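You operate a simulated robot arm through the tools that you are given. There is no shell and no other tool.

The job below is to be done with a simulated robot arm. You get a single attempt, and the scene is never put back.

## Task
Stand the teal-capped jar, waisted and slim bottle in the teal rings and band two caps.
Fine: jar in the large ring with the large purple band, waisted in the middle, slim in the small one with the green band. Set down upright: jar, waisted bottle, slim bottle.

Only the result counts: the job must be done as asked and must still hold three seconds after the hand-in. Knocking over, shifting, dropping, spilling or breaking anything else fails it. A push-on lid holds only when it is set on centred and level and pressed home; a screw cap is set on level and turned clockwise until tight.

## Robot
A 7-joint arm with a two-finger parallel gripper, fixed in place. Base frame: the origin is at the foot of the arm, x ahead of it, y to its left, z up. Units: cm, rad, N and s.
Its first joint turns from -2.304 to 2.304 rad. Payload 3.91 kg.
The tool frame sits at the grasp point between the pads (the TCP): z along the fingers, y along the line on which they close. The tips reach 3 cm beyond it. The gripper opens to 11 cm. The fingers are 2 cm wide and 1 cm thick; the gripper's body (4.8 by 11.2 cm) begins 5.5 cm behind the TCP.
Orientation is that of the tool frame in the base frame, as [roll, pitch, yaw] about the fixed x, y, z axes, in that order (R = Rz(yaw) Ry(pitch) Rx(roll)). With the fingers straight down and closing along the base's y, the tool's x points along the base's -x, its y along +y and its z along -z.

## Interface
- The arm moves only by the tool send_rows. Its argument "increments" is a list of rows, each a list of 7 numbers: the shift along the base's x, y, z in m, then the turn, a rotation vector about the base's x, y, z in rad, then the opening, from 0 (shut) to 1 (fully open). In form: [[dx, dy, dz, ax, ay, az, jaw], ...]. A call has 1 to 20 rows; each row is the pose to reach, as a shift and turn from the pose commanded when the call began. Rows are played at 5 a second. More than 5 cm and 0.15 rad between two rows, or a gripper value outside its range, and nothing of the call is played. A pose out of reach is approached as far as the arm can. The call stops where the force on the tool passes 40 N (or 10 N more than at its start, if that is more) or the arm is blocked; 0.2 s more then pass. The fingers move at their own pace (about 10.8 cm/s each) and stop on an object; they squeeze with about 40 N. The grip force told is the motor's: it shows also when the fingers shut on nothing. Time passes only in rows, and 0.2 s behind the last, so rows that repeat a pose let the fingers close. It gives the time, the measured TCP pose, the force on the tool (base axes), the opening and the grip force at its end, in the units of the frame above (readings bear some noise), with the torque about the TCP (base axes, N m) and any sound that the robot's microphone picked up.
- Cameras (640 x 400 px; columns grow to the right, rows downward): "scene" is fixed at [4.93, 64.72, 160.67]; the picture's right is [-0.76, -0.65, 0.00], its down [-0.60, 0.69, -0.40] and it looks along [0.26, -0.31, -0.92] (base axes); focal length 214 px, centre (320, 200). "wrist" rides on the gripper at [7.2, 1.7, -10.3] in the tool frame; the picture's right is [-0.23, 0.97, 0.00], its down [-0.76, -0.18, -0.62] and it looks along [-0.61, -0.14, 0.78] (tool axes); focal length 222 px, centre (320, 200).
- snapshot(camera): a new picture of that camera. No time passes.
- pixel_to_xyz(camera, pixels): for up to 12 pixels [column, row] of the newest picture of that camera ("zoom" is the newest enlarged one), the place [x, y, z] in the base frame of the surface seen there, good to about 0.3 cm. No time passes.
- close_up(camera, box): a new picture of the part [left, top, right, bottom] of that camera's present view, enlarged. No time passes.
- close_job(): hands the job in; it is judged then, once.

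Open the gripper and draw the arm clear of the work before you hand the job in, unless the task says otherwise.

The tools are called after ">>>" as name(argument=value, ...) on one line, values as JSON. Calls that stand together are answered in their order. send_rows: Moves the arm, as the interface text tells. Its arguments: {"type":"object","properties":{"increments":{"type":"array","items":{"type":"array","items":{"type":"number"}}}},"required":["increments"]} The other tools are called the same way: snapshot (camera) takes a picture; pixel_to_xyz (camera, pixels) gives the place of the surface under pixels of a picture; close_up (camera, box) takes an enlarged picture of a part of a camera's view; close_job () hands the job in.

At the start:

```text
clock: 0.0
tool_pos: [59.18, 33.04, 120.38]
orientation: [3.141, 0.0, 3.141]
ft_force: [0.1, 0.8, -1.0]
moment: [0.02, -0.03, 0.01]
finger_gap: 11.01
grip_force: 0.0
```

scene: 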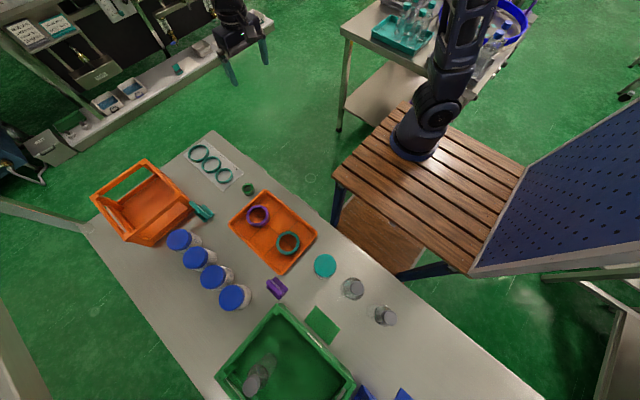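
wrist: 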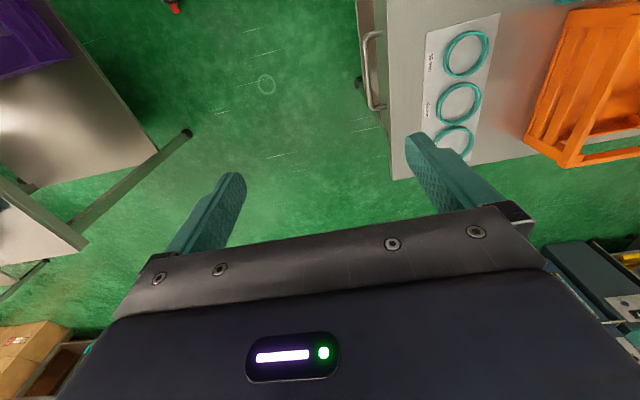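

I start by looking closer at the scene: the rings near (210,163), the orange tray with bands near (272,230), bottles near (352,288), (385,315), and the jar near (325,265).

>>> close_up(camera="scene", box=[160, 120, 320, 220])

>>> close_up(camera="scene", box=[220, 180, 420, 305])

>>> close_up(camera="scene", box=[200, 275, 420, 400])

```text
4.00 times, centred on (240, 170) of scene
```

zoom: 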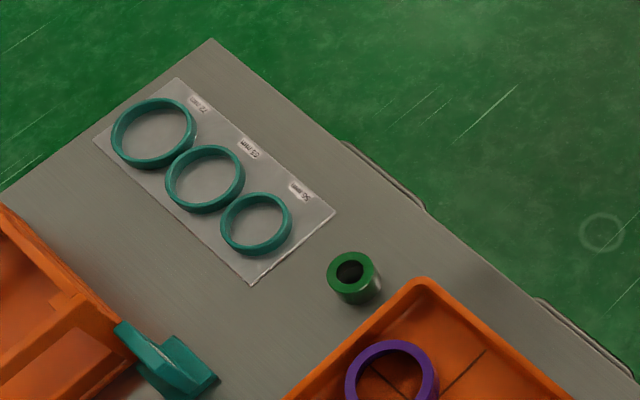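

```text
3.20 times, centred on (320, 242) of scene
```

zoom: 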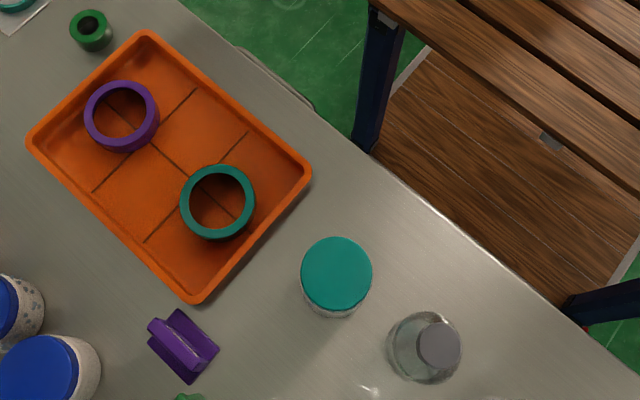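

```text
2.91 times, centred on (310, 338) of scene
```

zoom: 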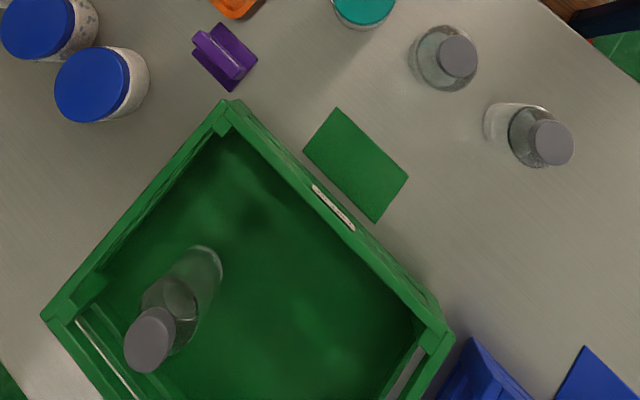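

The close-ups show three teal rings on a plate, a green band standing on the table, purple and teal bands in the tray, and bottles on the table and in the green crate. I measure the surface positions of these.

>>> close_up(camera="scene", box=[180, 135, 260, 185])

>>> pixel_to_xyz(camera="scene", pixels=[[325, 262], [353, 288], [385, 315], [358, 288], [390, 317], [252, 385], [262, 365], [249, 187], [300, 300], [310, 262], [340, 268], [400, 300]])

```text
8.00 times, centred on (220, 160) of scene
```

zoom: 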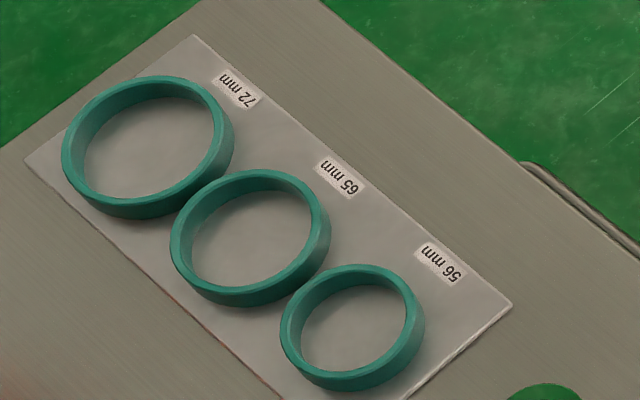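

```text
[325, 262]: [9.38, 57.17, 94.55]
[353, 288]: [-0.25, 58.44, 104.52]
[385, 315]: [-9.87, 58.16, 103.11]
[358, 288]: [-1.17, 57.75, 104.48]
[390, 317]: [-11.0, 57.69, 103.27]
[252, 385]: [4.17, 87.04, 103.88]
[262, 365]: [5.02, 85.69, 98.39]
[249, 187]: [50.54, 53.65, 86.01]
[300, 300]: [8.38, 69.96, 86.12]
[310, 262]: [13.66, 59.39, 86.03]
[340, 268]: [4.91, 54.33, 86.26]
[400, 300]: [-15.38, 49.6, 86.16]
```

Ring labels read 72, 65 and 56 mm; table top is at z≈86.1. I zoom in on the bottles at (352,288), (385,315) and in the crate (257,378), and on the green band.

>>> close_up(camera="scene", box=[300, 245, 412, 335])

>>> close_up(camera="scene", box=[224, 340, 320, 400])

>>> close_up(camera="scene", box=[225, 175, 321, 275])

>>> close_up(camera="scene", box=[340, 0, 540, 120])

```text
4.44 times, centred on (356, 290) of scene
```

zoom: 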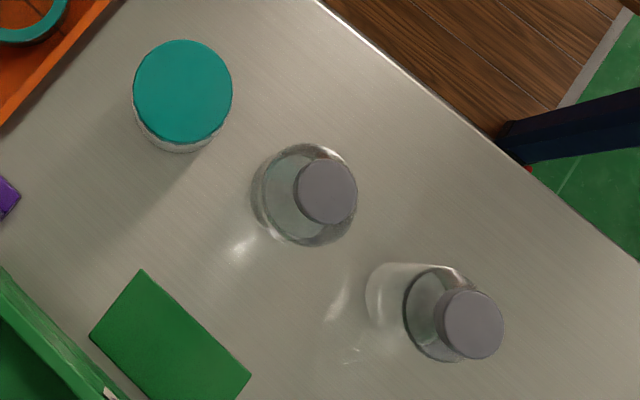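

```text
6.67 times, centred on (272, 370) of scene
```

zoom: 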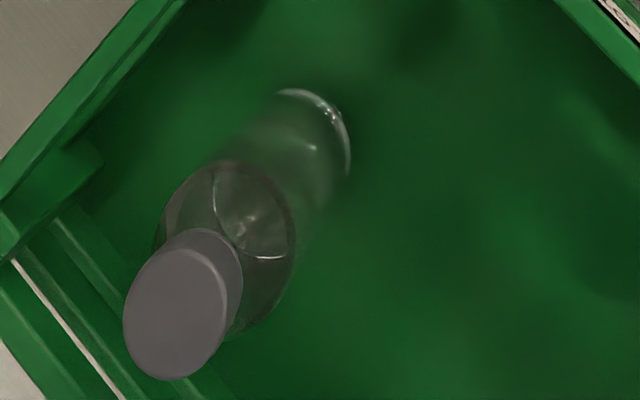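

```text
4.00 times, centred on (273, 225) of scene
```

zoom: 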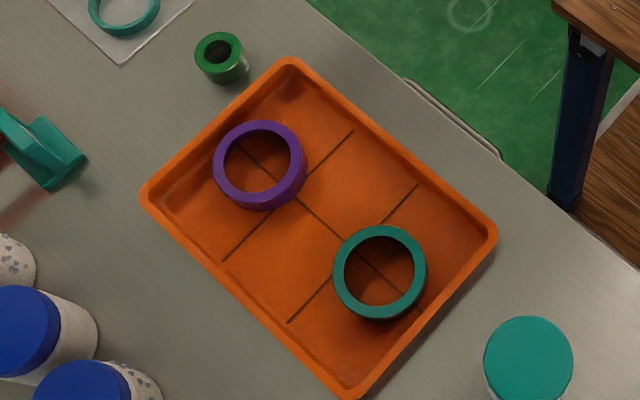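

```text
3.20 times, centred on (440, 60) of scene
```

zoom: 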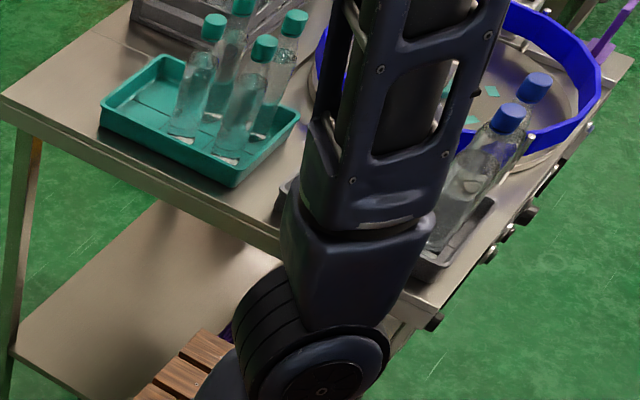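

I measure the ring positions, bands, tray rim and crate geometry on the scene picture.

>>> pixel_to_xyz(camera="scene", pixels=[[198, 152], [211, 164], [224, 176], [248, 187], [258, 215], [288, 242], [270, 250], [245, 230], [318, 235], [288, 275], [230, 225], [262, 192]])

>>> pixel_to_xyz(camera="scene", pixels=[[278, 310], [354, 380], [218, 380], [300, 360], [270, 350], [183, 238], [200, 257], [217, 275], [236, 296], [200, 210], [277, 288], [417, 145]])

```text
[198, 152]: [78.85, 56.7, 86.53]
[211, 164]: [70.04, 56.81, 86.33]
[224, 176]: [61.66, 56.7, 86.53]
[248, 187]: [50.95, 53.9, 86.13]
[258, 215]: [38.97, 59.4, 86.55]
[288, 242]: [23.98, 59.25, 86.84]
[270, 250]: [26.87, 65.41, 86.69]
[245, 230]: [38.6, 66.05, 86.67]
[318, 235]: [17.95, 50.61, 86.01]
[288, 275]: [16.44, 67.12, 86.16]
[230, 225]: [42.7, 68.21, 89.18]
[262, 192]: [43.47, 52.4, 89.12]
```

```text
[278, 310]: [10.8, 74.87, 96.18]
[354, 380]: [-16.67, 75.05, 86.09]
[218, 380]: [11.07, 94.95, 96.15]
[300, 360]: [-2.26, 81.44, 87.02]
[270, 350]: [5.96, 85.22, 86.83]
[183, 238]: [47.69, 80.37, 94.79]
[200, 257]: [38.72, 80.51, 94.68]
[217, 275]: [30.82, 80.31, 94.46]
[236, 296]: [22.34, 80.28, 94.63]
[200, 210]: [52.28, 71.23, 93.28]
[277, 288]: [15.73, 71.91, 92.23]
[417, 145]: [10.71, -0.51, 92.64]
```

Rings sit at about (78.9,56.7), (70.0,56.8), (61.7,56.7); I need side views to tell the waisted bottle from the slim one. I move the hand high over the table and turn it so the wrist camera looks toward -y at the jar and bottles.

>>> send_rows(increments=[[-0.038, 0.026, 0, 0, 0, -0.098, 1], [-0.076, 0.052, 0, 0, 0, -0.196, 1], [-0.114, 0.078, 0, 0, 0, -0.294, 1], [-0.152, 0.104, 0, 0, 0, -0.392, 1], [-0.19, 0.13, 0, 0, 0, -0.49, 1], [-0.228, 0.156, 0, 0, 0, -0.588, 1], [-0.266, 0.182, 0, 0, 0, -0.686, 1], [-0.304, 0.208, 0, 0, 0, -0.784, 1], [-0.342, 0.234, 0, 0, 0, -0.882, 1], [-0.38, 0.26, 0, 0, 0, -0.98, 1], [-0.418, 0.286, 0, 0, 0, -1.078, 1], [-0.456, 0.312, -0.01, 0, 0, -1.176, 1], [-0.494, 0.338, -0.02, 0, 0, -1.274, 1], [-0.532, 0.364, -0.03, 0, 0, -1.372, 1], [-0.57, 0.39, -0.04, 0, 0, -1.47, 1], [-0.61, 0.416, -0.05, 0, 0, -1.57, 1]])

>>> snapshot(camera="wrist")

```text
clock: 3.4
tool_pos: [-1.77, 74.6, 115.77]
orientation: [-3.14, -0.001, 1.565]
ft_force: [-11.8, -2.8, 1.5]
moment: [0.19, -0.96, 0.01]
finger_gap: 10.98
grip_force: 0.1
```

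```text
taken
```

wrist: 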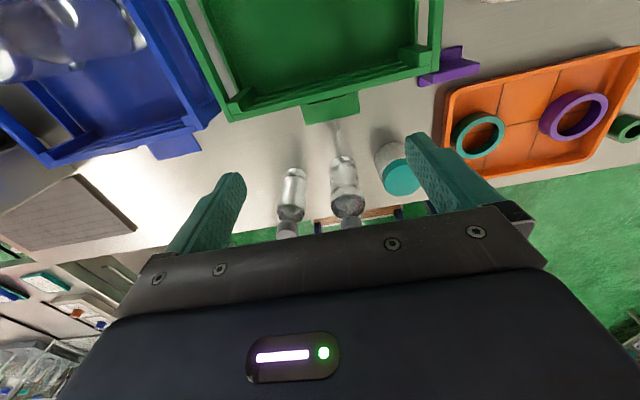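

The wrist picture (upside down) shows two bottles at (291,200) and (345,195) and the jar at (395,170). I zoom in on them.

>>> close_up(camera="wrist", box=[250, 130, 430, 240])

>>> close_up(camera="wrist", box=[430, 60, 640, 190])

>>> close_up(camera="wrist", box=[0, 0, 220, 180])

```text
3.56 times, centred on (340, 185) of wrist
```

zoom: 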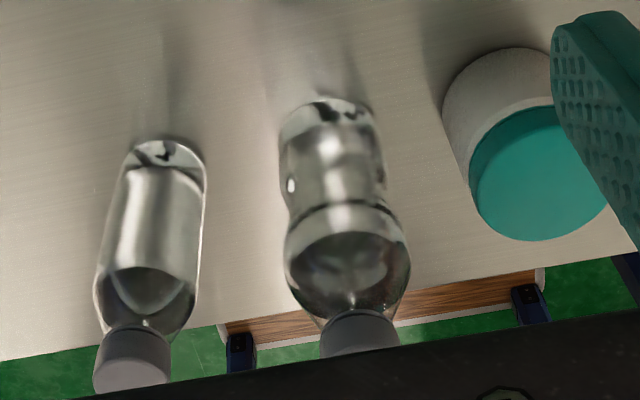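

```text
3.05 times, centred on (535, 125) of wrist
```

zoom: 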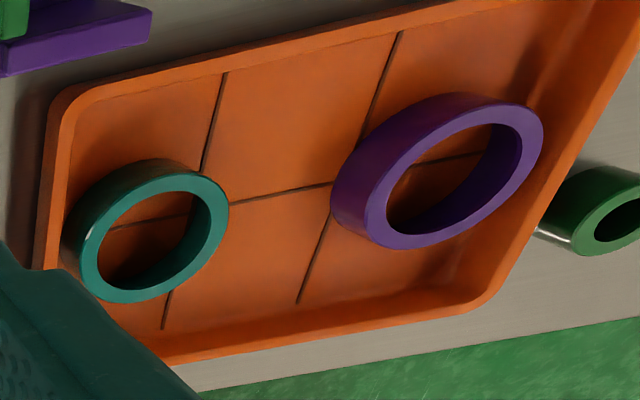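

```text
2.22 times, centred on (110, 90) of wrist
```

zoom: 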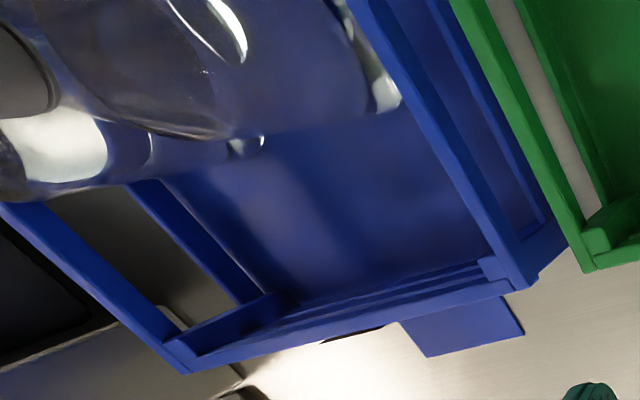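

The right bottle in view (x≈0) is waisted and the left one (x≈-10) is slim. Next I move along the table to look closely at the green and purple bands.

>>> send_rows(increments=[[0.04, -0.01, 0, 0, 0, 0, 1], [0.085, -0.02, 0, 0, 0, 0, 1], [0.13, -0.03, 0, 0, 0, 0, 1], [0.175, -0.04, 0, 0, 0, 0, 1], [0.22, -0.05, 0, 0, 0, 0, 1], [0.265, -0.06, 0, 0, 0, 0, 1], [0.31, -0.07, 0, 0, 0, 0, 1], [0.355, -0.08, -0.02, 0, 0, 0, 1], [0.4, -0.09, -0.04, 0, 0, 0, 1], [0.445, -0.1, -0.06, 0, 0, 0, 1], [0.49, -0.11, -0.08, 0, 0, 0, 1], [0.51, -0.12, -0.09, 0, 0, 0, 1]])

>>> snapshot(camera="wrist")

```text
refused: row 8 steps farther than a row can; nothing moved
```

```text
taken
```

wrist: 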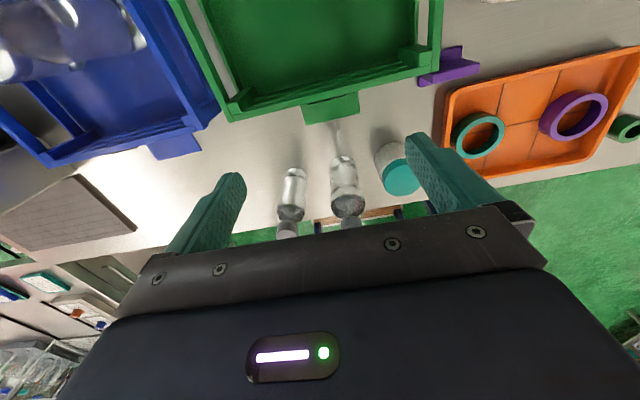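

The call was refused because rows 8 on stepped just over 5 cm. I resend with smaller steps.

>>> send_rows(increments=[[0.04, -0.01, 0, 0, 0, 0, 1], [0.08, -0.02, 0, 0, 0, 0, 1], [0.12, -0.03, 0, 0, 0, 0, 1], [0.16, -0.04, 0, 0, 0, 0, 1], [0.2, -0.05, 0, 0, 0, 0, 1], [0.24, -0.06, 0, 0, 0, 0, 1], [0.28, -0.07, 0, 0, 0, 0, 1], [0.32, -0.08, -0.015, 0, 0, 0, 1], [0.36, -0.09, -0.03, 0, 0, 0, 1], [0.4, -0.1, -0.045, 0, 0, 0, 1], [0.44, -0.11, -0.06, 0, 0, 0, 1], [0.48, -0.12, -0.075, 0, 0, 0, 1], [0.51, -0.12, -0.09, 0, 0, 0, 1], [0.51, -0.12, -0.09, 0, 0, 0, 1]])

>>> snapshot(camera="wrist")

```text
clock: 6.4
tool_pos: [49.43, 62.63, 106.18]
orientation: [3.141, 0.001, 1.573]
ft_force: [-1.3, 0.1, 0.2]
moment: [0.02, -0.04, -0.03]
finger_gap: 11.0
grip_force: 0.1
```

```text
taken
```

wrist: 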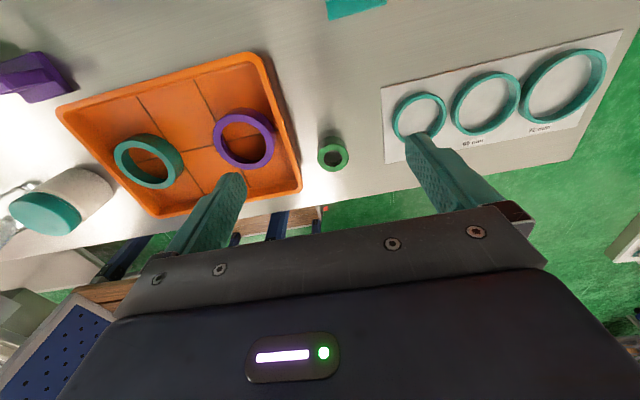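

The wrist picture now shows the green band at (333,155), purple band at (245,138), and the rings at (420,115), (487,103), (563,85). I zoom in on each.

>>> close_up(camera="wrist", box=[200, 90, 360, 190])

>>> pixel_to_xyz(camera="zoom", pixels=[[532, 252], [532, 287], [532, 265], [475, 262], [592, 262], [532, 230], [56, 190], [300, 190], [178, 90], [180, 310], [180, 200], [280, 190]])

>>> close_up(camera="wrist", box=[370, 30, 626, 190])

```text
4.00 times, centred on (280, 140) of wrist
```

zoom: 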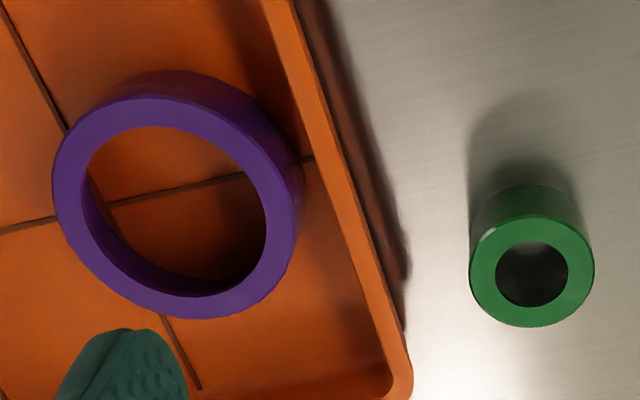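

```text
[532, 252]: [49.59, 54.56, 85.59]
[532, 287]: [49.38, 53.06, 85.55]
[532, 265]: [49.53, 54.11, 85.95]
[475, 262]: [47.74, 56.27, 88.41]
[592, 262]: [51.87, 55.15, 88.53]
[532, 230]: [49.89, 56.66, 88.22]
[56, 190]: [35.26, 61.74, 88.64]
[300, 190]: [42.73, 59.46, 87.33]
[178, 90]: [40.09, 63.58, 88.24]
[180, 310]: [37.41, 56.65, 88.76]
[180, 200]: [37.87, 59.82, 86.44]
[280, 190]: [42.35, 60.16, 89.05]
```

```text
2.50 times, centred on (498, 110) of wrist
```

zoom: 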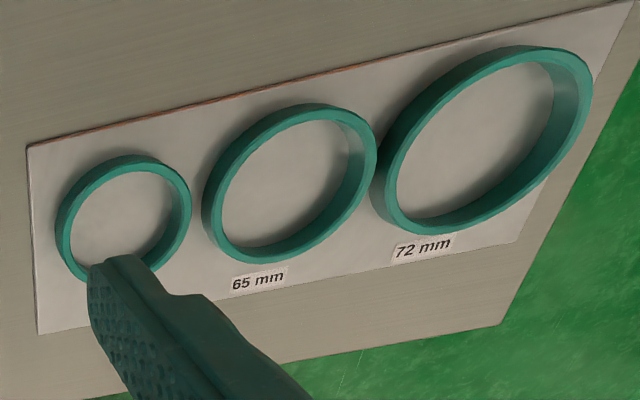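

The bands have a narrow top hole and wider outer wall, open at the bottom; the rings are clearly visible. I measure points on the ring top faces (bright rims in the zoom) and on the plate beside them.

>>> pixel_to_xyz(camera="zoom", pixels=[[61, 230], [75, 195], [120, 165], [170, 172], [188, 205], [170, 245], [207, 225], [225, 170], [270, 122], [320, 106], [368, 130], [372, 160]])

>>> pixel_to_xyz(camera="zoom", pixels=[[345, 215], [300, 252], [245, 262], [377, 190], [400, 140], [450, 85], [520, 52], [575, 60], [590, 95], [560, 160], [500, 210], [430, 232]])

```text
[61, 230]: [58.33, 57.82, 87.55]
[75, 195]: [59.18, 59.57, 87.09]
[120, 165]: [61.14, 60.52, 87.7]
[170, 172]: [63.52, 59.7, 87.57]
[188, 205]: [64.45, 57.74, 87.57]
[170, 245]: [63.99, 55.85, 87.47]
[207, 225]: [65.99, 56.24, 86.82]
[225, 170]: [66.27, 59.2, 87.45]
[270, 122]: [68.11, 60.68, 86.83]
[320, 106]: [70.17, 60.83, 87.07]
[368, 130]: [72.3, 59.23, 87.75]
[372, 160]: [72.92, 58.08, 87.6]
```

```text
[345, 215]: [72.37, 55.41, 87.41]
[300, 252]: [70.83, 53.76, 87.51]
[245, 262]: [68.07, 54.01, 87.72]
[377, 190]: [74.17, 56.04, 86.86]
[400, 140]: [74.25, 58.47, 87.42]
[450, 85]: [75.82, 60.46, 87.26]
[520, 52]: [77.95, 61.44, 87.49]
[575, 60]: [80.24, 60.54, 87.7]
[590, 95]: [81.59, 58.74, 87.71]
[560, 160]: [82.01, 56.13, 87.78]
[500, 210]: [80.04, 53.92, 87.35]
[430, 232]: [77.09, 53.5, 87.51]
```

Ring tops are at z≈87.6 with centres near (61.4,57.3), (69.4,57.1), (78.2,57.4). I turn the hand back so it closes along y and move toward the large ring to test the reach and view the rings.

>>> send_rows(increments=[[0.015, -0.005, 0, 0, 0, 0.13, 1], [0.03, -0.01, 0, 0, 0, 0.26, 1], [0.045, -0.015, 0, 0, 0, 0.39, 1], [0.06, -0.02, 0, 0, 0, 0.52, 1], [0.075, -0.025, 0, 0, 0, 0.65, 1], [0.09, -0.03, 0, 0, 0, 0.78, 1], [0.105, -0.035, 0, 0, 0, 0.91, 1], [0.12, -0.04, 0, 0, 0, 1.04, 1], [0.135, -0.045, 0, 0, 0, 1.17, 1], [0.15, -0.05, 0, 0, 0, 1.3, 1], [0.165, -0.055, 0, 0, 0, 1.43, 1], [0.18, -0.055, 0, 0, 0, 1.57, 1], [0.18, -0.055, 0, 0, 0, 1.57, 1]])

>>> snapshot(camera="wrist")

```text
clock: 9.2
tool_pos: [67.3, 57.1, 106.22]
orientation: [3.141, 0.0, -3.14]
ft_force: [0.1, -0.9, -0.7]
moment: [0.01, -0.04, 0.02]
finger_gap: 11.01
grip_force: 0.1
```

```text
taken
```

wrist: 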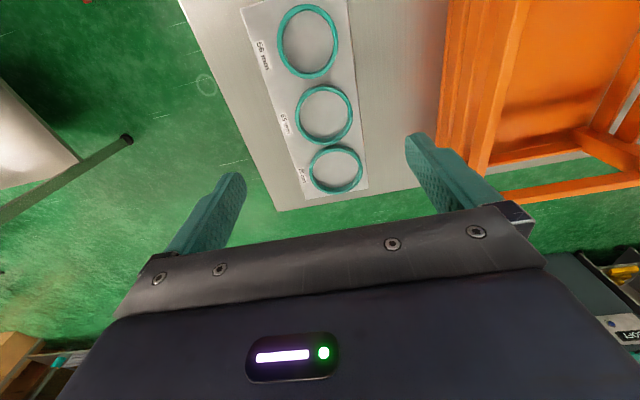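

All three rings are visible: 72 at (336,168), 65 at (324,113), 56 at (308,40). I zoom and sample the inner and outer rims to fit centres.

>>> close_up(camera="wrist", box=[240, 0, 400, 100])

>>> close_up(camera="wrist", box=[248, 110, 408, 210])

>>> close_up(camera="wrist", box=[248, 70, 408, 170])

```text
4.00 times, centred on (320, 50) of wrist
```

zoom: 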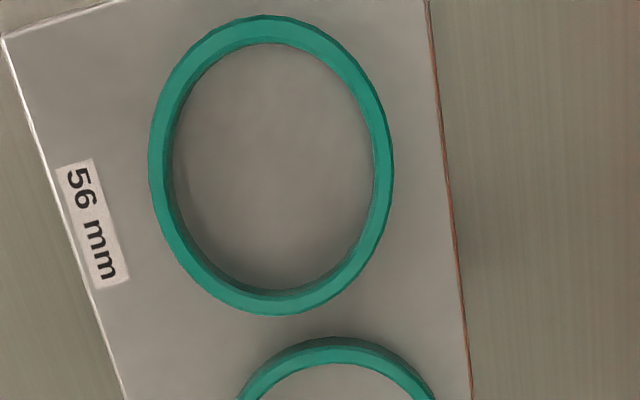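

```text
4.00 times, centred on (328, 160) of wrist
```

zoom: 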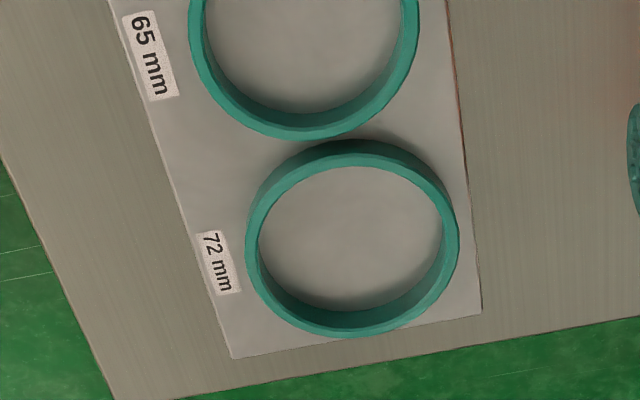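

```text
4.00 times, centred on (328, 120) of wrist
```

zoom: 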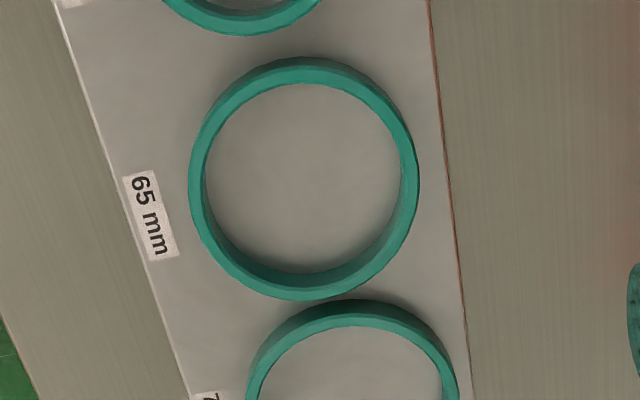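

From the rim fits I get centres of about (61.65,57.1), (69.6,57.1) and (78.1,57.1). I now test that the hand reaches the large ring pose at z≈92 with the fingers down.

>>> send_rows(increments=[[0.036, 0, 0, 0, 0, 0, 1], [0.072, 0, 0, 0, 0, 0, 1], [0.108, 0, -0.02, 0, 0, 0, 1], [0.108, 0, -0.06, 0, 0, 0, 1], [0.108, 0, -0.1, 0, 0, 0, 1], [0.108, 0, -0.125, 0, 0, 0, 1], [0.108, 0, -0.14, 0, 0, 0, 1], [0.108, 0, -0.14, 0, 0, 0, 1]])

>>> snapshot(camera="wrist")

>>> snapshot(camera="scene")

```text
clock: 11.0
tool_pos: [78.02, 57.18, 92.45]
orientation: [3.14, 0.0, -3.141]
ft_force: [-0.4, -0.6, 0.8]
moment: [-0.02, 0.01, 0.05]
finger_gap: 10.99
grip_force: 0.1
```

```text
taken
```

wrist: 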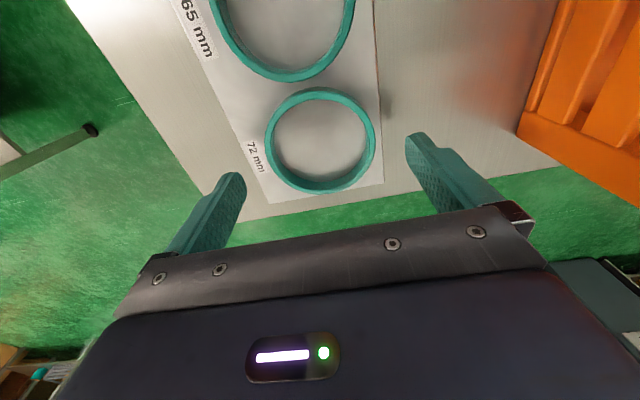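

```text
taken
```

scene: 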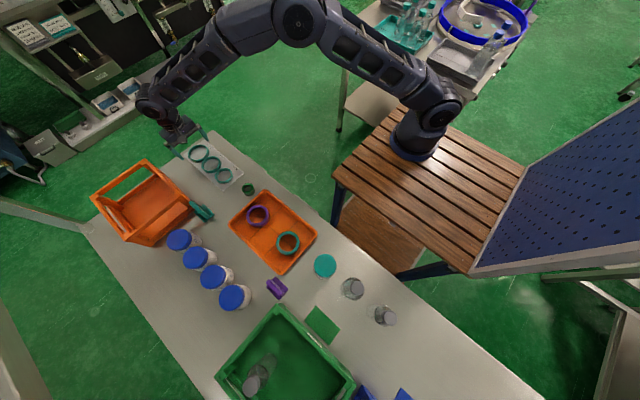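

The reach is fine at (78.0,57.2,92.45). I zoom in on the ring directly below to refine its centre.

>>> close_up(camera="wrist", box=[240, 70, 400, 210])

```text
2.86 times, centred on (320, 140) of wrist
```

zoom: 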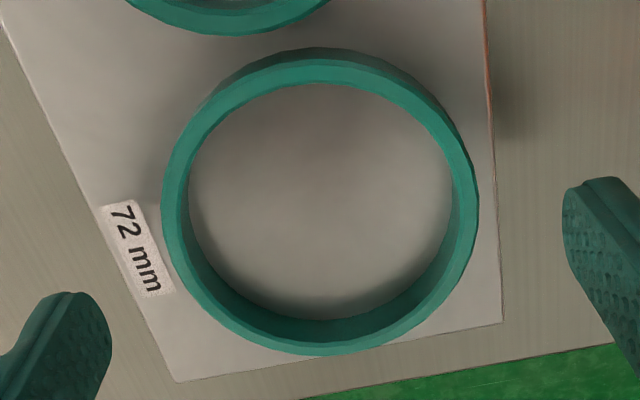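

Ring centre confirmed at about (78.05,57.2). I lift and travel back over the jar at (9.4,57.2), turning the hand to close along x so the camera is on the +y side, away from the waisted bottle.

>>> send_rows(increments=[[0, 0, 0.045, 0, 0, 0, 1], [-0.01, 0, 0.09, 0, 0, 0, 1], [-0.03, 0, 0.135, 0, 0, 0, 1], [-0.06, 0, 0.165, 0, 0, 0, 1], [-0.1, 0, 0.175, 0, 0, -0.12, 1], [-0.145, 0, 0.175, 0, 0, -0.24, 1], [-0.19, 0, 0.175, 0, 0, -0.36, 1], [-0.235, 0, 0.175, 0, 0, -0.48, 1], [-0.28, 0, 0.175, 0, 0, -0.6, 1], [-0.325, 0, 0.175, 0, 0, -0.72, 1], [-0.37, 0, 0.175, 0, 0, -0.84, 1], [-0.415, 0, 0.175, 0, 0, -0.96, 1], [-0.46, 0, 0.175, 0, 0, -1.08, 1], [-0.505, 0, 0.175, 0, 0, -1.2, 1], [-0.55, 0, 0.175, 0, 0, -1.32, 1], [-0.595, 0, 0.175, 0, 0, -1.44, 1], [-0.64, 0, 0.175, 0, 0, -1.57, 1], [-0.685, 0, 0.175, 0, 0, -1.57, 1], [-0.685, 0, 0.175, 0, 0, -1.57, 1]])

>>> snapshot(camera="wrist")

```text
clock: 15.0
tool_pos: [9.72, 57.2, 110.09]
orientation: [3.141, 0.0, 1.57]
ft_force: [1.5, -0.3, 0.3]
moment: [-0.02, 0.18, -0.02]
finger_gap: 10.98
grip_force: 0.1
```

```text
taken
```

wrist: 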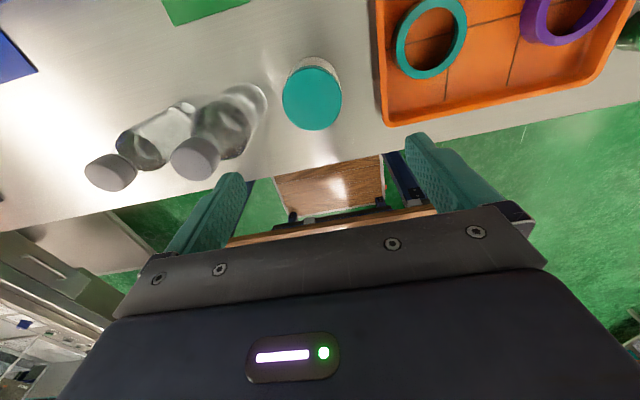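

The jar lid is at about (312,97) and both bottles are to the left. I zoom in on the jar and on the bottles for exact measurement.

>>> close_up(camera="wrist", box=[260, 40, 388, 140])

>>> close_up(camera="wrist", box=[80, 70, 272, 200])

```text
4.00 times, centred on (324, 90) of wrist
```

zoom: 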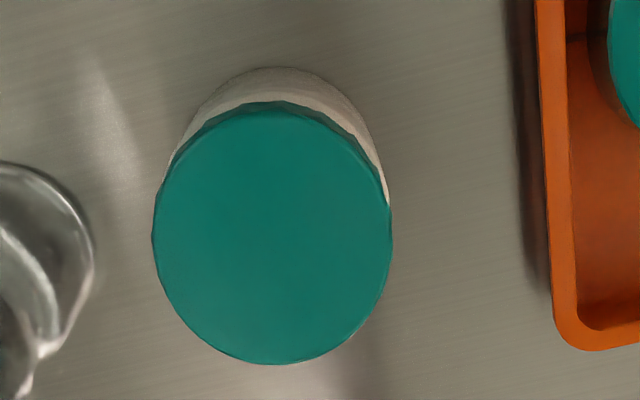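

```text
3.08 times, centred on (176, 135) of wrist
```

zoom: 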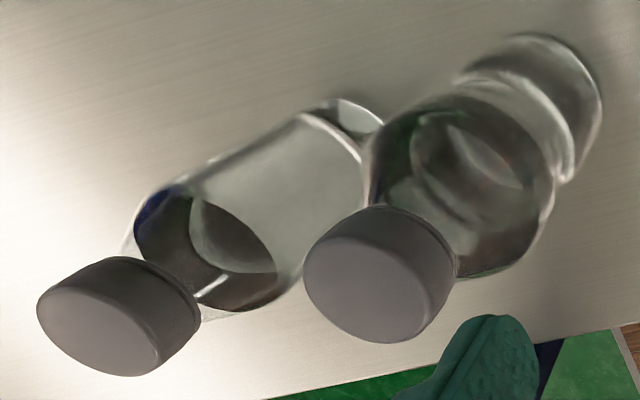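

Jar lid fits to radius 3.3 cm at (9.0,57.9), top z≈94.5. I now back off to y≈70 and tilt the hand so the camera gives a flatter side view of jar and bottles.

>>> send_rows(increments=[[-0.02, 0.03, 0, 0, 0, 0, 1], [-0.05, 0.06, 0, 0, 0, 0, 1], [-0.08, 0.09, 0, -0.1, 0, 0, 1], [-0.11, 0.115, 0, -0.2, 0, 0, 1], [-0.137, 0.13, -0.01, -0.3, 0, 0, 1], [-0.137, 0.13, -0.03, -0.4, 0, 0, 1], [-0.137, 0.13, -0.06, -0.5, 0, 0, 1], [-0.137, 0.13, -0.06, -0.5, 0, 0, 1]])

>>> snapshot(camera="wrist")

```text
clock: 16.8
tool_pos: [-4.29, 70.36, 103.92]
orientation: [3.141, 0.501, 1.572]
ft_force: [-0.6, 0.5, -0.7]
moment: [0.01, 0.02, -0.02]
finger_gap: 10.99
grip_force: 0.0
```

```text
taken
```

wrist: 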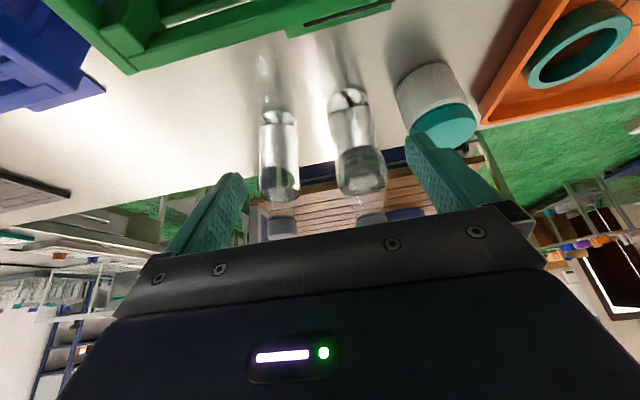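

The side view shows slim at (280,175), waisted at (355,160) and jar at (435,105). I zoom in to read profile heights.

>>> close_up(camera="wrist", box=[240, 80, 400, 240])

>>> pixel_to_xyz(camera="zoom", pixels=[[160, 130], [160, 250], [140, 300], [160, 380], [430, 60], [440, 150], [460, 220], [500, 300], [520, 360], [155, 200], [460, 180], [480, 260]])

>>> close_up(camera="wrist", box=[380, 50, 500, 160])

>>> pixel_to_xyz(camera="zoom", pixels=[[250, 150], [240, 200], [250, 240], [270, 255], [300, 270], [330, 210], [230, 60], [280, 290], [220, 100], [320, 230], [330, 300], [200, 255]])

```text
2.50 times, centred on (320, 160) of wrist
```

zoom: 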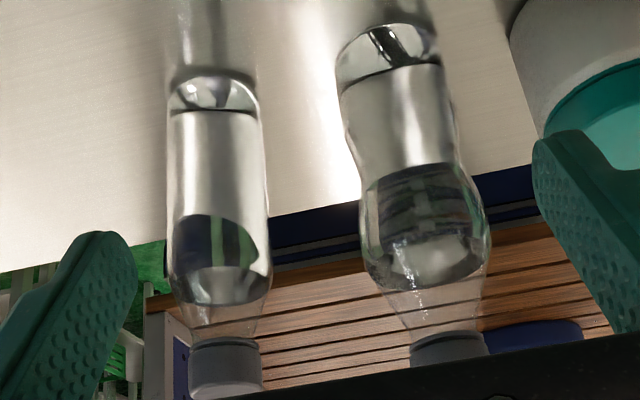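

```text
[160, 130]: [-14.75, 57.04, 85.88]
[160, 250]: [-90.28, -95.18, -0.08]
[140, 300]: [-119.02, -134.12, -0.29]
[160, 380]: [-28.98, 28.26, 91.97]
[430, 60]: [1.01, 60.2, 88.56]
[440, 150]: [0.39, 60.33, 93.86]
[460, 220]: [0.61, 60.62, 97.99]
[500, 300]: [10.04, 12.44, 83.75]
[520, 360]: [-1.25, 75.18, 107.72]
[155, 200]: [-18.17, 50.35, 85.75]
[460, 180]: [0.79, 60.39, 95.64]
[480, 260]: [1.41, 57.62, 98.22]
```

```text
3.64 times, centred on (440, 105) of wrist
```

zoom: 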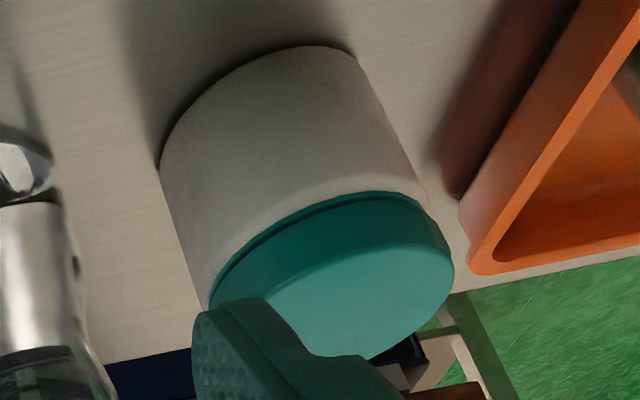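

```text
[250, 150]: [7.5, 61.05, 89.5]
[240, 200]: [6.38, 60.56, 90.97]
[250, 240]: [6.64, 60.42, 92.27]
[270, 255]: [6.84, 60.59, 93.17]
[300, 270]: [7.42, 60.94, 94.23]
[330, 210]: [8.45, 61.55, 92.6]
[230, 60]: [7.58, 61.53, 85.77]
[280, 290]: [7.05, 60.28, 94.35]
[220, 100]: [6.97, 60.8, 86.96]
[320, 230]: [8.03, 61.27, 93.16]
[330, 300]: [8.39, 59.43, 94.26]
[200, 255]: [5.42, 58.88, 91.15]
```

Profiles: jar body up to z≈91.7 with lid to 94.4; waisted bulge ≈95–98.6, cap top ≈104.5; slim straight to ≈97.8, cap top ≈103.3. I untilt and go above the jar with the jaws at 8.8 cm.

>>> send_rows(increments=[[0.03, 0, 0.02, 0.1, 0, 0, 0.8], [0.065, 0, 0.035, 0.2, 0, 0, 0.8], [0.1, 0, 0.035, 0.3, 0, 0, 0.8], [0.132, 0, 0.035, 0.4, 0, 0, 0.8], [0.132, -0.03, 0.035, 0.5, 0, 0, 0.8], [0.132, -0.065, 0.02, 0.5, 0, 0, 0.8], [0.132, -0.1, 0.0, 0.5, 0, 0, 0.8], [0.132, -0.122, -0.02, 0.5, 0, 0, 0.8], [0.132, -0.122, -0.029, 0.5, 0, 0, 0.8], [0.132, -0.122, -0.029, 0.5, 0, 0, 0.8], [0.132, -0.122, -0.029, 0.5, 0, 0, 0.8]])

>>> snapshot(camera="wrist")

>>> close_up(camera="wrist", box=[220, 40, 412, 160])

```text
clock: 19.2
tool_pos: [9.05, 57.84, 101.02]
orientation: [3.14, 0.0, 1.572]
ft_force: [0.1, 0.0, -0.4]
moment: [0.02, -0.02, 0.0]
finger_gap: 8.8
grip_force: 0.1
```

```text
taken
```

wrist: 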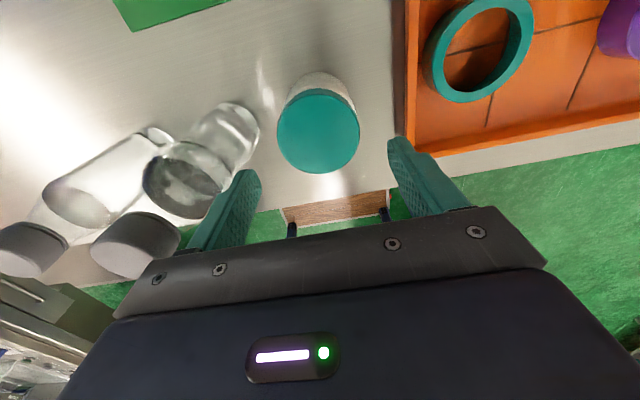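

```text
3.33 times, centred on (316, 100) of wrist
```

zoom: 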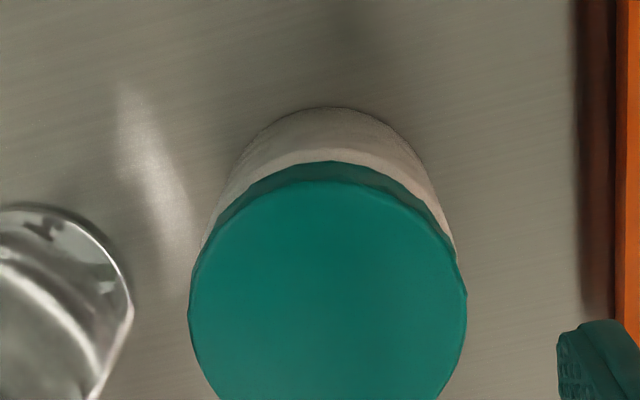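

Lid centre computes to (8.93,58.05), radius ≈3.3, right under the TCP (8.98,57.94). I descend to z≈91.4 around the jar body and close.

>>> send_rows(increments=[[0, 0.001, -0.03, 0, 0, 0, 0.8], [0, 0.001, -0.06, 0, 0, 0, 0.8], [0, 0.001, -0.085, 0, 0, 0, 0.8], [0, 0.001, -0.096, 0, 0, 0, 0.8], [0, 0.001, -0.096, 0, 0, 0, 0.8]])

>>> snapshot(camera="wrist")

```text
clock: 20.4
tool_pos: [9.05, 57.94, 91.37]
orientation: [-3.141, 0.0, 1.572]
ft_force: [0.1, -0.3, 0.7]
moment: [0.04, -0.01, 0.01]
finger_gap: 8.8
grip_force: 0.0
```

```text
taken
```

wrist: 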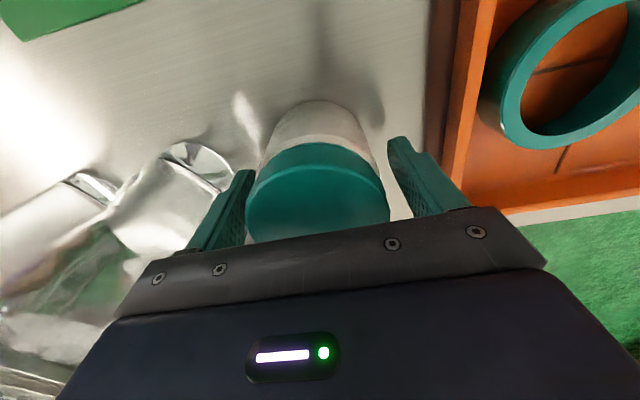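

The fingers straddle the jar without contact (force ≈0). I close the jaws on it.

>>> send_rows(increments=[[0, 0, 0, 0, 0, 0, 0.7], [0, 0, 0, 0, 0, 0, 0.6], [0, 0, 0, 0, 0, 0, 0.4], [0, 0, 0, 0, 0, 0, 0.4]])

>>> close_up(camera="wrist", box=[220, 80, 412, 250])

```text
clock: 21.4
tool_pos: [9.06, 58.01, 91.4]
orientation: [-3.14, 0.0, 1.57]
ft_force: [0.5, 0.3, -0.6]
moment: [0.03, 0.06, 0.01]
finger_gap: 6.89
grip_force: 39.9
```

```text
2.35 times, centred on (316, 165) of wrist
```

zoom: 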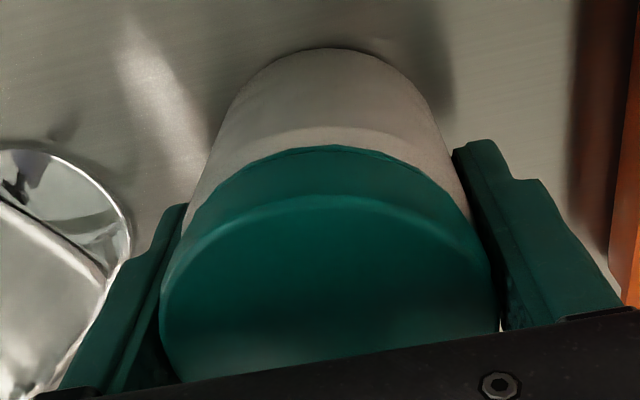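

Gap 6.89 cm with 40 N grip: jar body is 6.9 cm, leaving 1.5 mm per side in the 72 mm ring. I lift it straight up.

>>> send_rows(increments=[[0, 0, 0.01, 0, 0, 0, 0.4], [0, 0, 0.03, 0, 0, 0, 0.4], [0, 0, 0.06, 0, 0, 0, 0.4], [0, 0, 0.09, 0, 0, 0, 0.4], [0, 0, 0.12, 0, 0, 0, 0.4], [0, 0, 0.12, 0, 0, 0, 0.4]])

>>> snapshot(camera="wrist")

```text
clock: 22.8
tool_pos: [9.04, 58.04, 103.36]
orientation: [-3.141, -0.001, 1.572]
ft_force: [0.2, 0.9, -2.3]
moment: [0.0, -0.01, 0.01]
finger_gap: 6.9
grip_force: 40.2
```

```text
taken
```

wrist: 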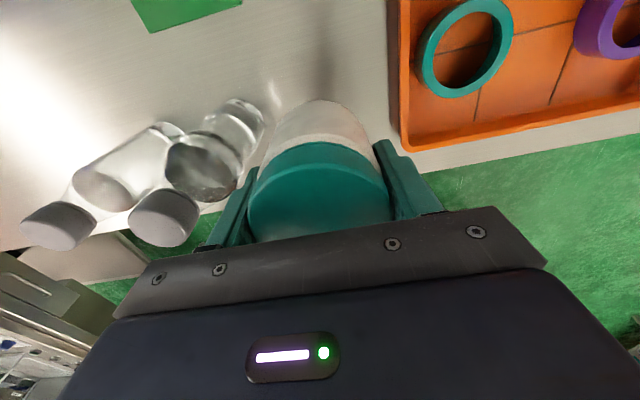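

The jar is held firmly (about 2 N weight) and lifted clear. I carry it along y≈58 to above the 72 mm ring, turning the hand to close along y on the way.

>>> send_rows(increments=[[0.03, 0, 0, 0, 0, 0, 0.4], [0.07, 0, 0, 0, 0, 0, 0.4], [0.11, 0, 0, 0, 0, 0.11, 0.4], [0.15, -0.001, 0, 0, 0, 0.22, 0.4], [0.19, -0.001, 0, 0, 0, 0.33, 0.4], [0.23, -0.002, 0, 0, 0, 0.44, 0.4], [0.27, -0.002, 0, 0, 0, 0.55, 0.4], [0.31, -0.003, 0, 0, 0, 0.66, 0.4], [0.35, -0.003, 0, 0, 0, 0.77, 0.4], [0.39, -0.004, 0, 0, 0, 0.88, 0.4], [0.43, -0.004, 0, 0, 0, 0.99, 0.4], [0.47, -0.005, 0, 0, 0, 1.1, 0.4], [0.51, -0.006, 0, 0, 0, 1.21, 0.4], [0.55, -0.007, 0, 0, 0, 1.32, 0.4], [0.59, -0.008, 0, 0, 0, 1.43, 0.4], [0.63, -0.009, 0, 0, 0, 1.5, 0.4], [0.665, -0.009, 0, 0, 0, 1.57, 0.4], [0.691, -0.009, 0, 0, 0, 1.57, 0.4], [0.691, -0.009, 0, 0, 0, 1.57, 0.4], [0.691, -0.009, 0, 0, 0, 1.57, 0.4]])

>>> snapshot(camera="wrist")

>>> snapshot(camera="scene")

```text
clock: 27.0
tool_pos: [78.13, 57.22, 103.4]
orientation: [-3.141, 0.001, 3.141]
ft_force: [0.5, 1.2, -2.1]
moment: [0.0, 0.01, 0.01]
finger_gap: 6.91
grip_force: 40.4
```

```text
taken
```

wrist: 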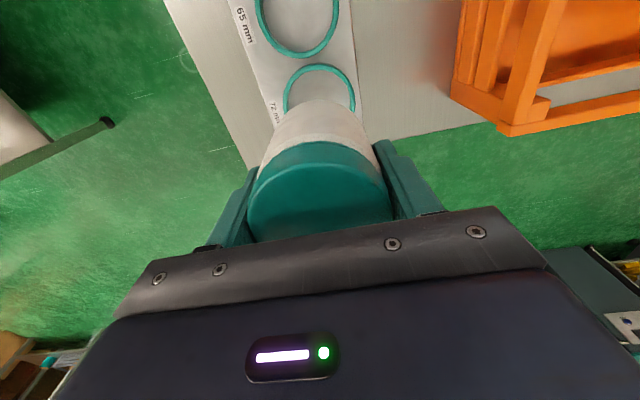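

```text
taken
```

scene: 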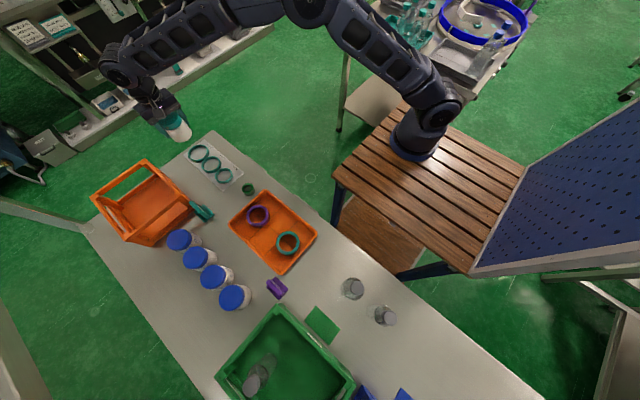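

The jar hangs over the large ring at commanded (78.08,57.14). I lower to just above the ring rim (TCP z≈93.4) and check the alignment.

>>> send_rows(increments=[[0, 0, -0.03, 0, 0, 0, 0.4], [0, 0, -0.06, 0, 0, 0, 0.4], [0, 0, -0.085, 0, 0, 0, 0.4], [0, 0, -0.1, 0, 0, 0, 0.4], [0, 0, -0.1, 0, 0, 0, 0.4], [0, 0, -0.1, 0, 0, 0, 0.4]])

>>> close_up(camera="wrist", box=[220, 40, 412, 200])

>>> close_up(camera="scene", box=[140, 100, 260, 190])

```text
clock: 28.4
tool_pos: [78.21, 57.25, 93.41]
orientation: [-3.141, 0.0, 3.141]
ft_force: [0.6, 0.5, -1.3]
moment: [-0.02, 0.0, -0.01]
finger_gap: 6.93
grip_force: 40.8
```

```text
2.50 times, centred on (316, 120) of wrist
```

zoom: 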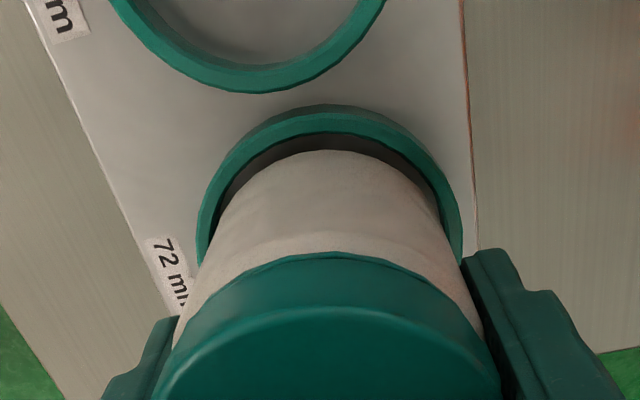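

```text
4.44 times, centred on (200, 145) of scene
```

zoom: 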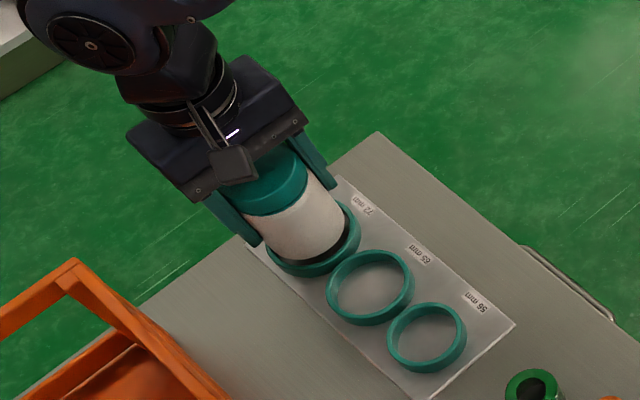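

In the same image the jar sits ≈0.1 cm too far +x relative to the ring (ring s≈7.3, jar s≈7.4), laterally centred. I shift -0.08 cm in x and lower slowly into the ring, watching the force.

>>> send_rows(increments=[[-0.0008, 0, -0.002, 0, 0, 0, 0.4], [-0.0008, 0, -0.005, 0, 0, 0, 0.4], [-0.0008, 0, -0.0075, 0, 0, 0, 0.4], [-0.0008, 0, -0.01, 0, 0, 0, 0.4], [-0.0008, 0, -0.01, 0, 0, 0, 0.4]])

>>> close_up(camera="wrist", box=[220, 40, 412, 200])

```text
clock: 29.6
tool_pos: [78.09, 57.21, 92.43]
orientation: [-3.141, 0.002, 3.141]
ft_force: [0.1, 0.0, -3.1]
moment: [0.04, -0.02, -0.02]
finger_gap: 6.91
grip_force: 39.8
```

```text
2.50 times, centred on (316, 120) of wrist
```

zoom: 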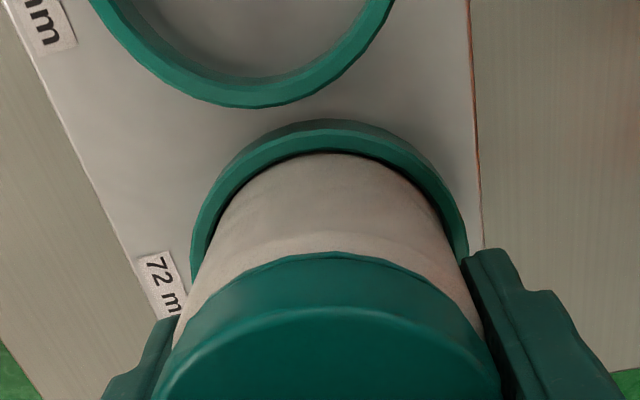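

No upward contact force and the jar base has entered the ring. I continue down toward z≈91.5 in small steps.

>>> send_rows(increments=[[0, 0, -0.003, 0, 0, 0, 0.4], [0, 0, -0.006, 0, 0, 0, 0.4], [0, 0, -0.0075, 0, 0, 0, 0.4], [0, 0, -0.0085, 0, 0, 0, 0.4], [0, 0, -0.0085, 0, 0, 0, 0.4]])

```text
clock: 30.8
tool_pos: [77.98, 57.14, 91.72]
orientation: [3.138, 0.003, -3.141]
ft_force: [2.0, 2.0, 29.5]
moment: [-0.6, 0.03, -0.02]
finger_gap: 6.94
grip_force: 39.5
```

Contact at TCP 91.72 means the jar base is at ≈86.4, the plate surface (plate measured 86.3–86.5), well below the ring top 87.6. I relax the press slightly and open the jaws.

>>> send_rows(increments=[[0, 0, 0.0015, 0, 0, 0, 0.4], [0, 0, 0.0015, 0, 0, 0, 0.6], [0, 0, 0.0015, 0, 0, 0, 0.65], [0, 0, 0.0015, 0, 0, 0, 0.75], [0, 0, 0.0015, 0, 0, 0, 0.85], [0, 0, 0.0015, 0, 0, 0, 0.85]])

>>> close_up(camera="wrist", box=[200, 40, 440, 240])

>>> close_up(camera="scene", box=[140, 100, 260, 190])

```text
clock: 32.2
tool_pos: [78.01, 57.15, 91.68]
orientation: [3.141, 0.0, -3.142]
ft_force: [0.0, 0.1, 0.2]
moment: [0.0, 0.02, 0.05]
finger_gap: 9.36
grip_force: 0.1
```

```text
2.00 times, centred on (320, 140) of wrist
```

zoom: 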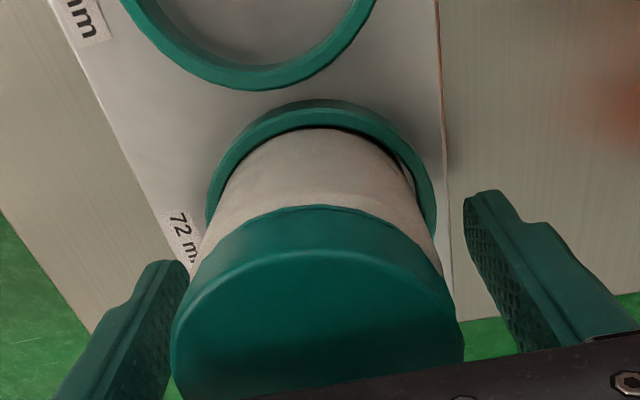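

```text
4.44 times, centred on (200, 145) of scene
```

zoom: 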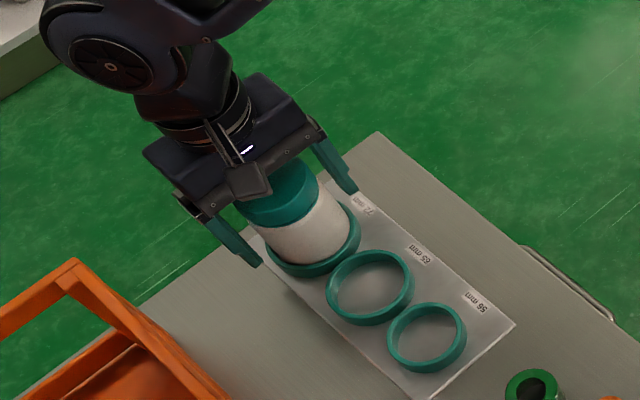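

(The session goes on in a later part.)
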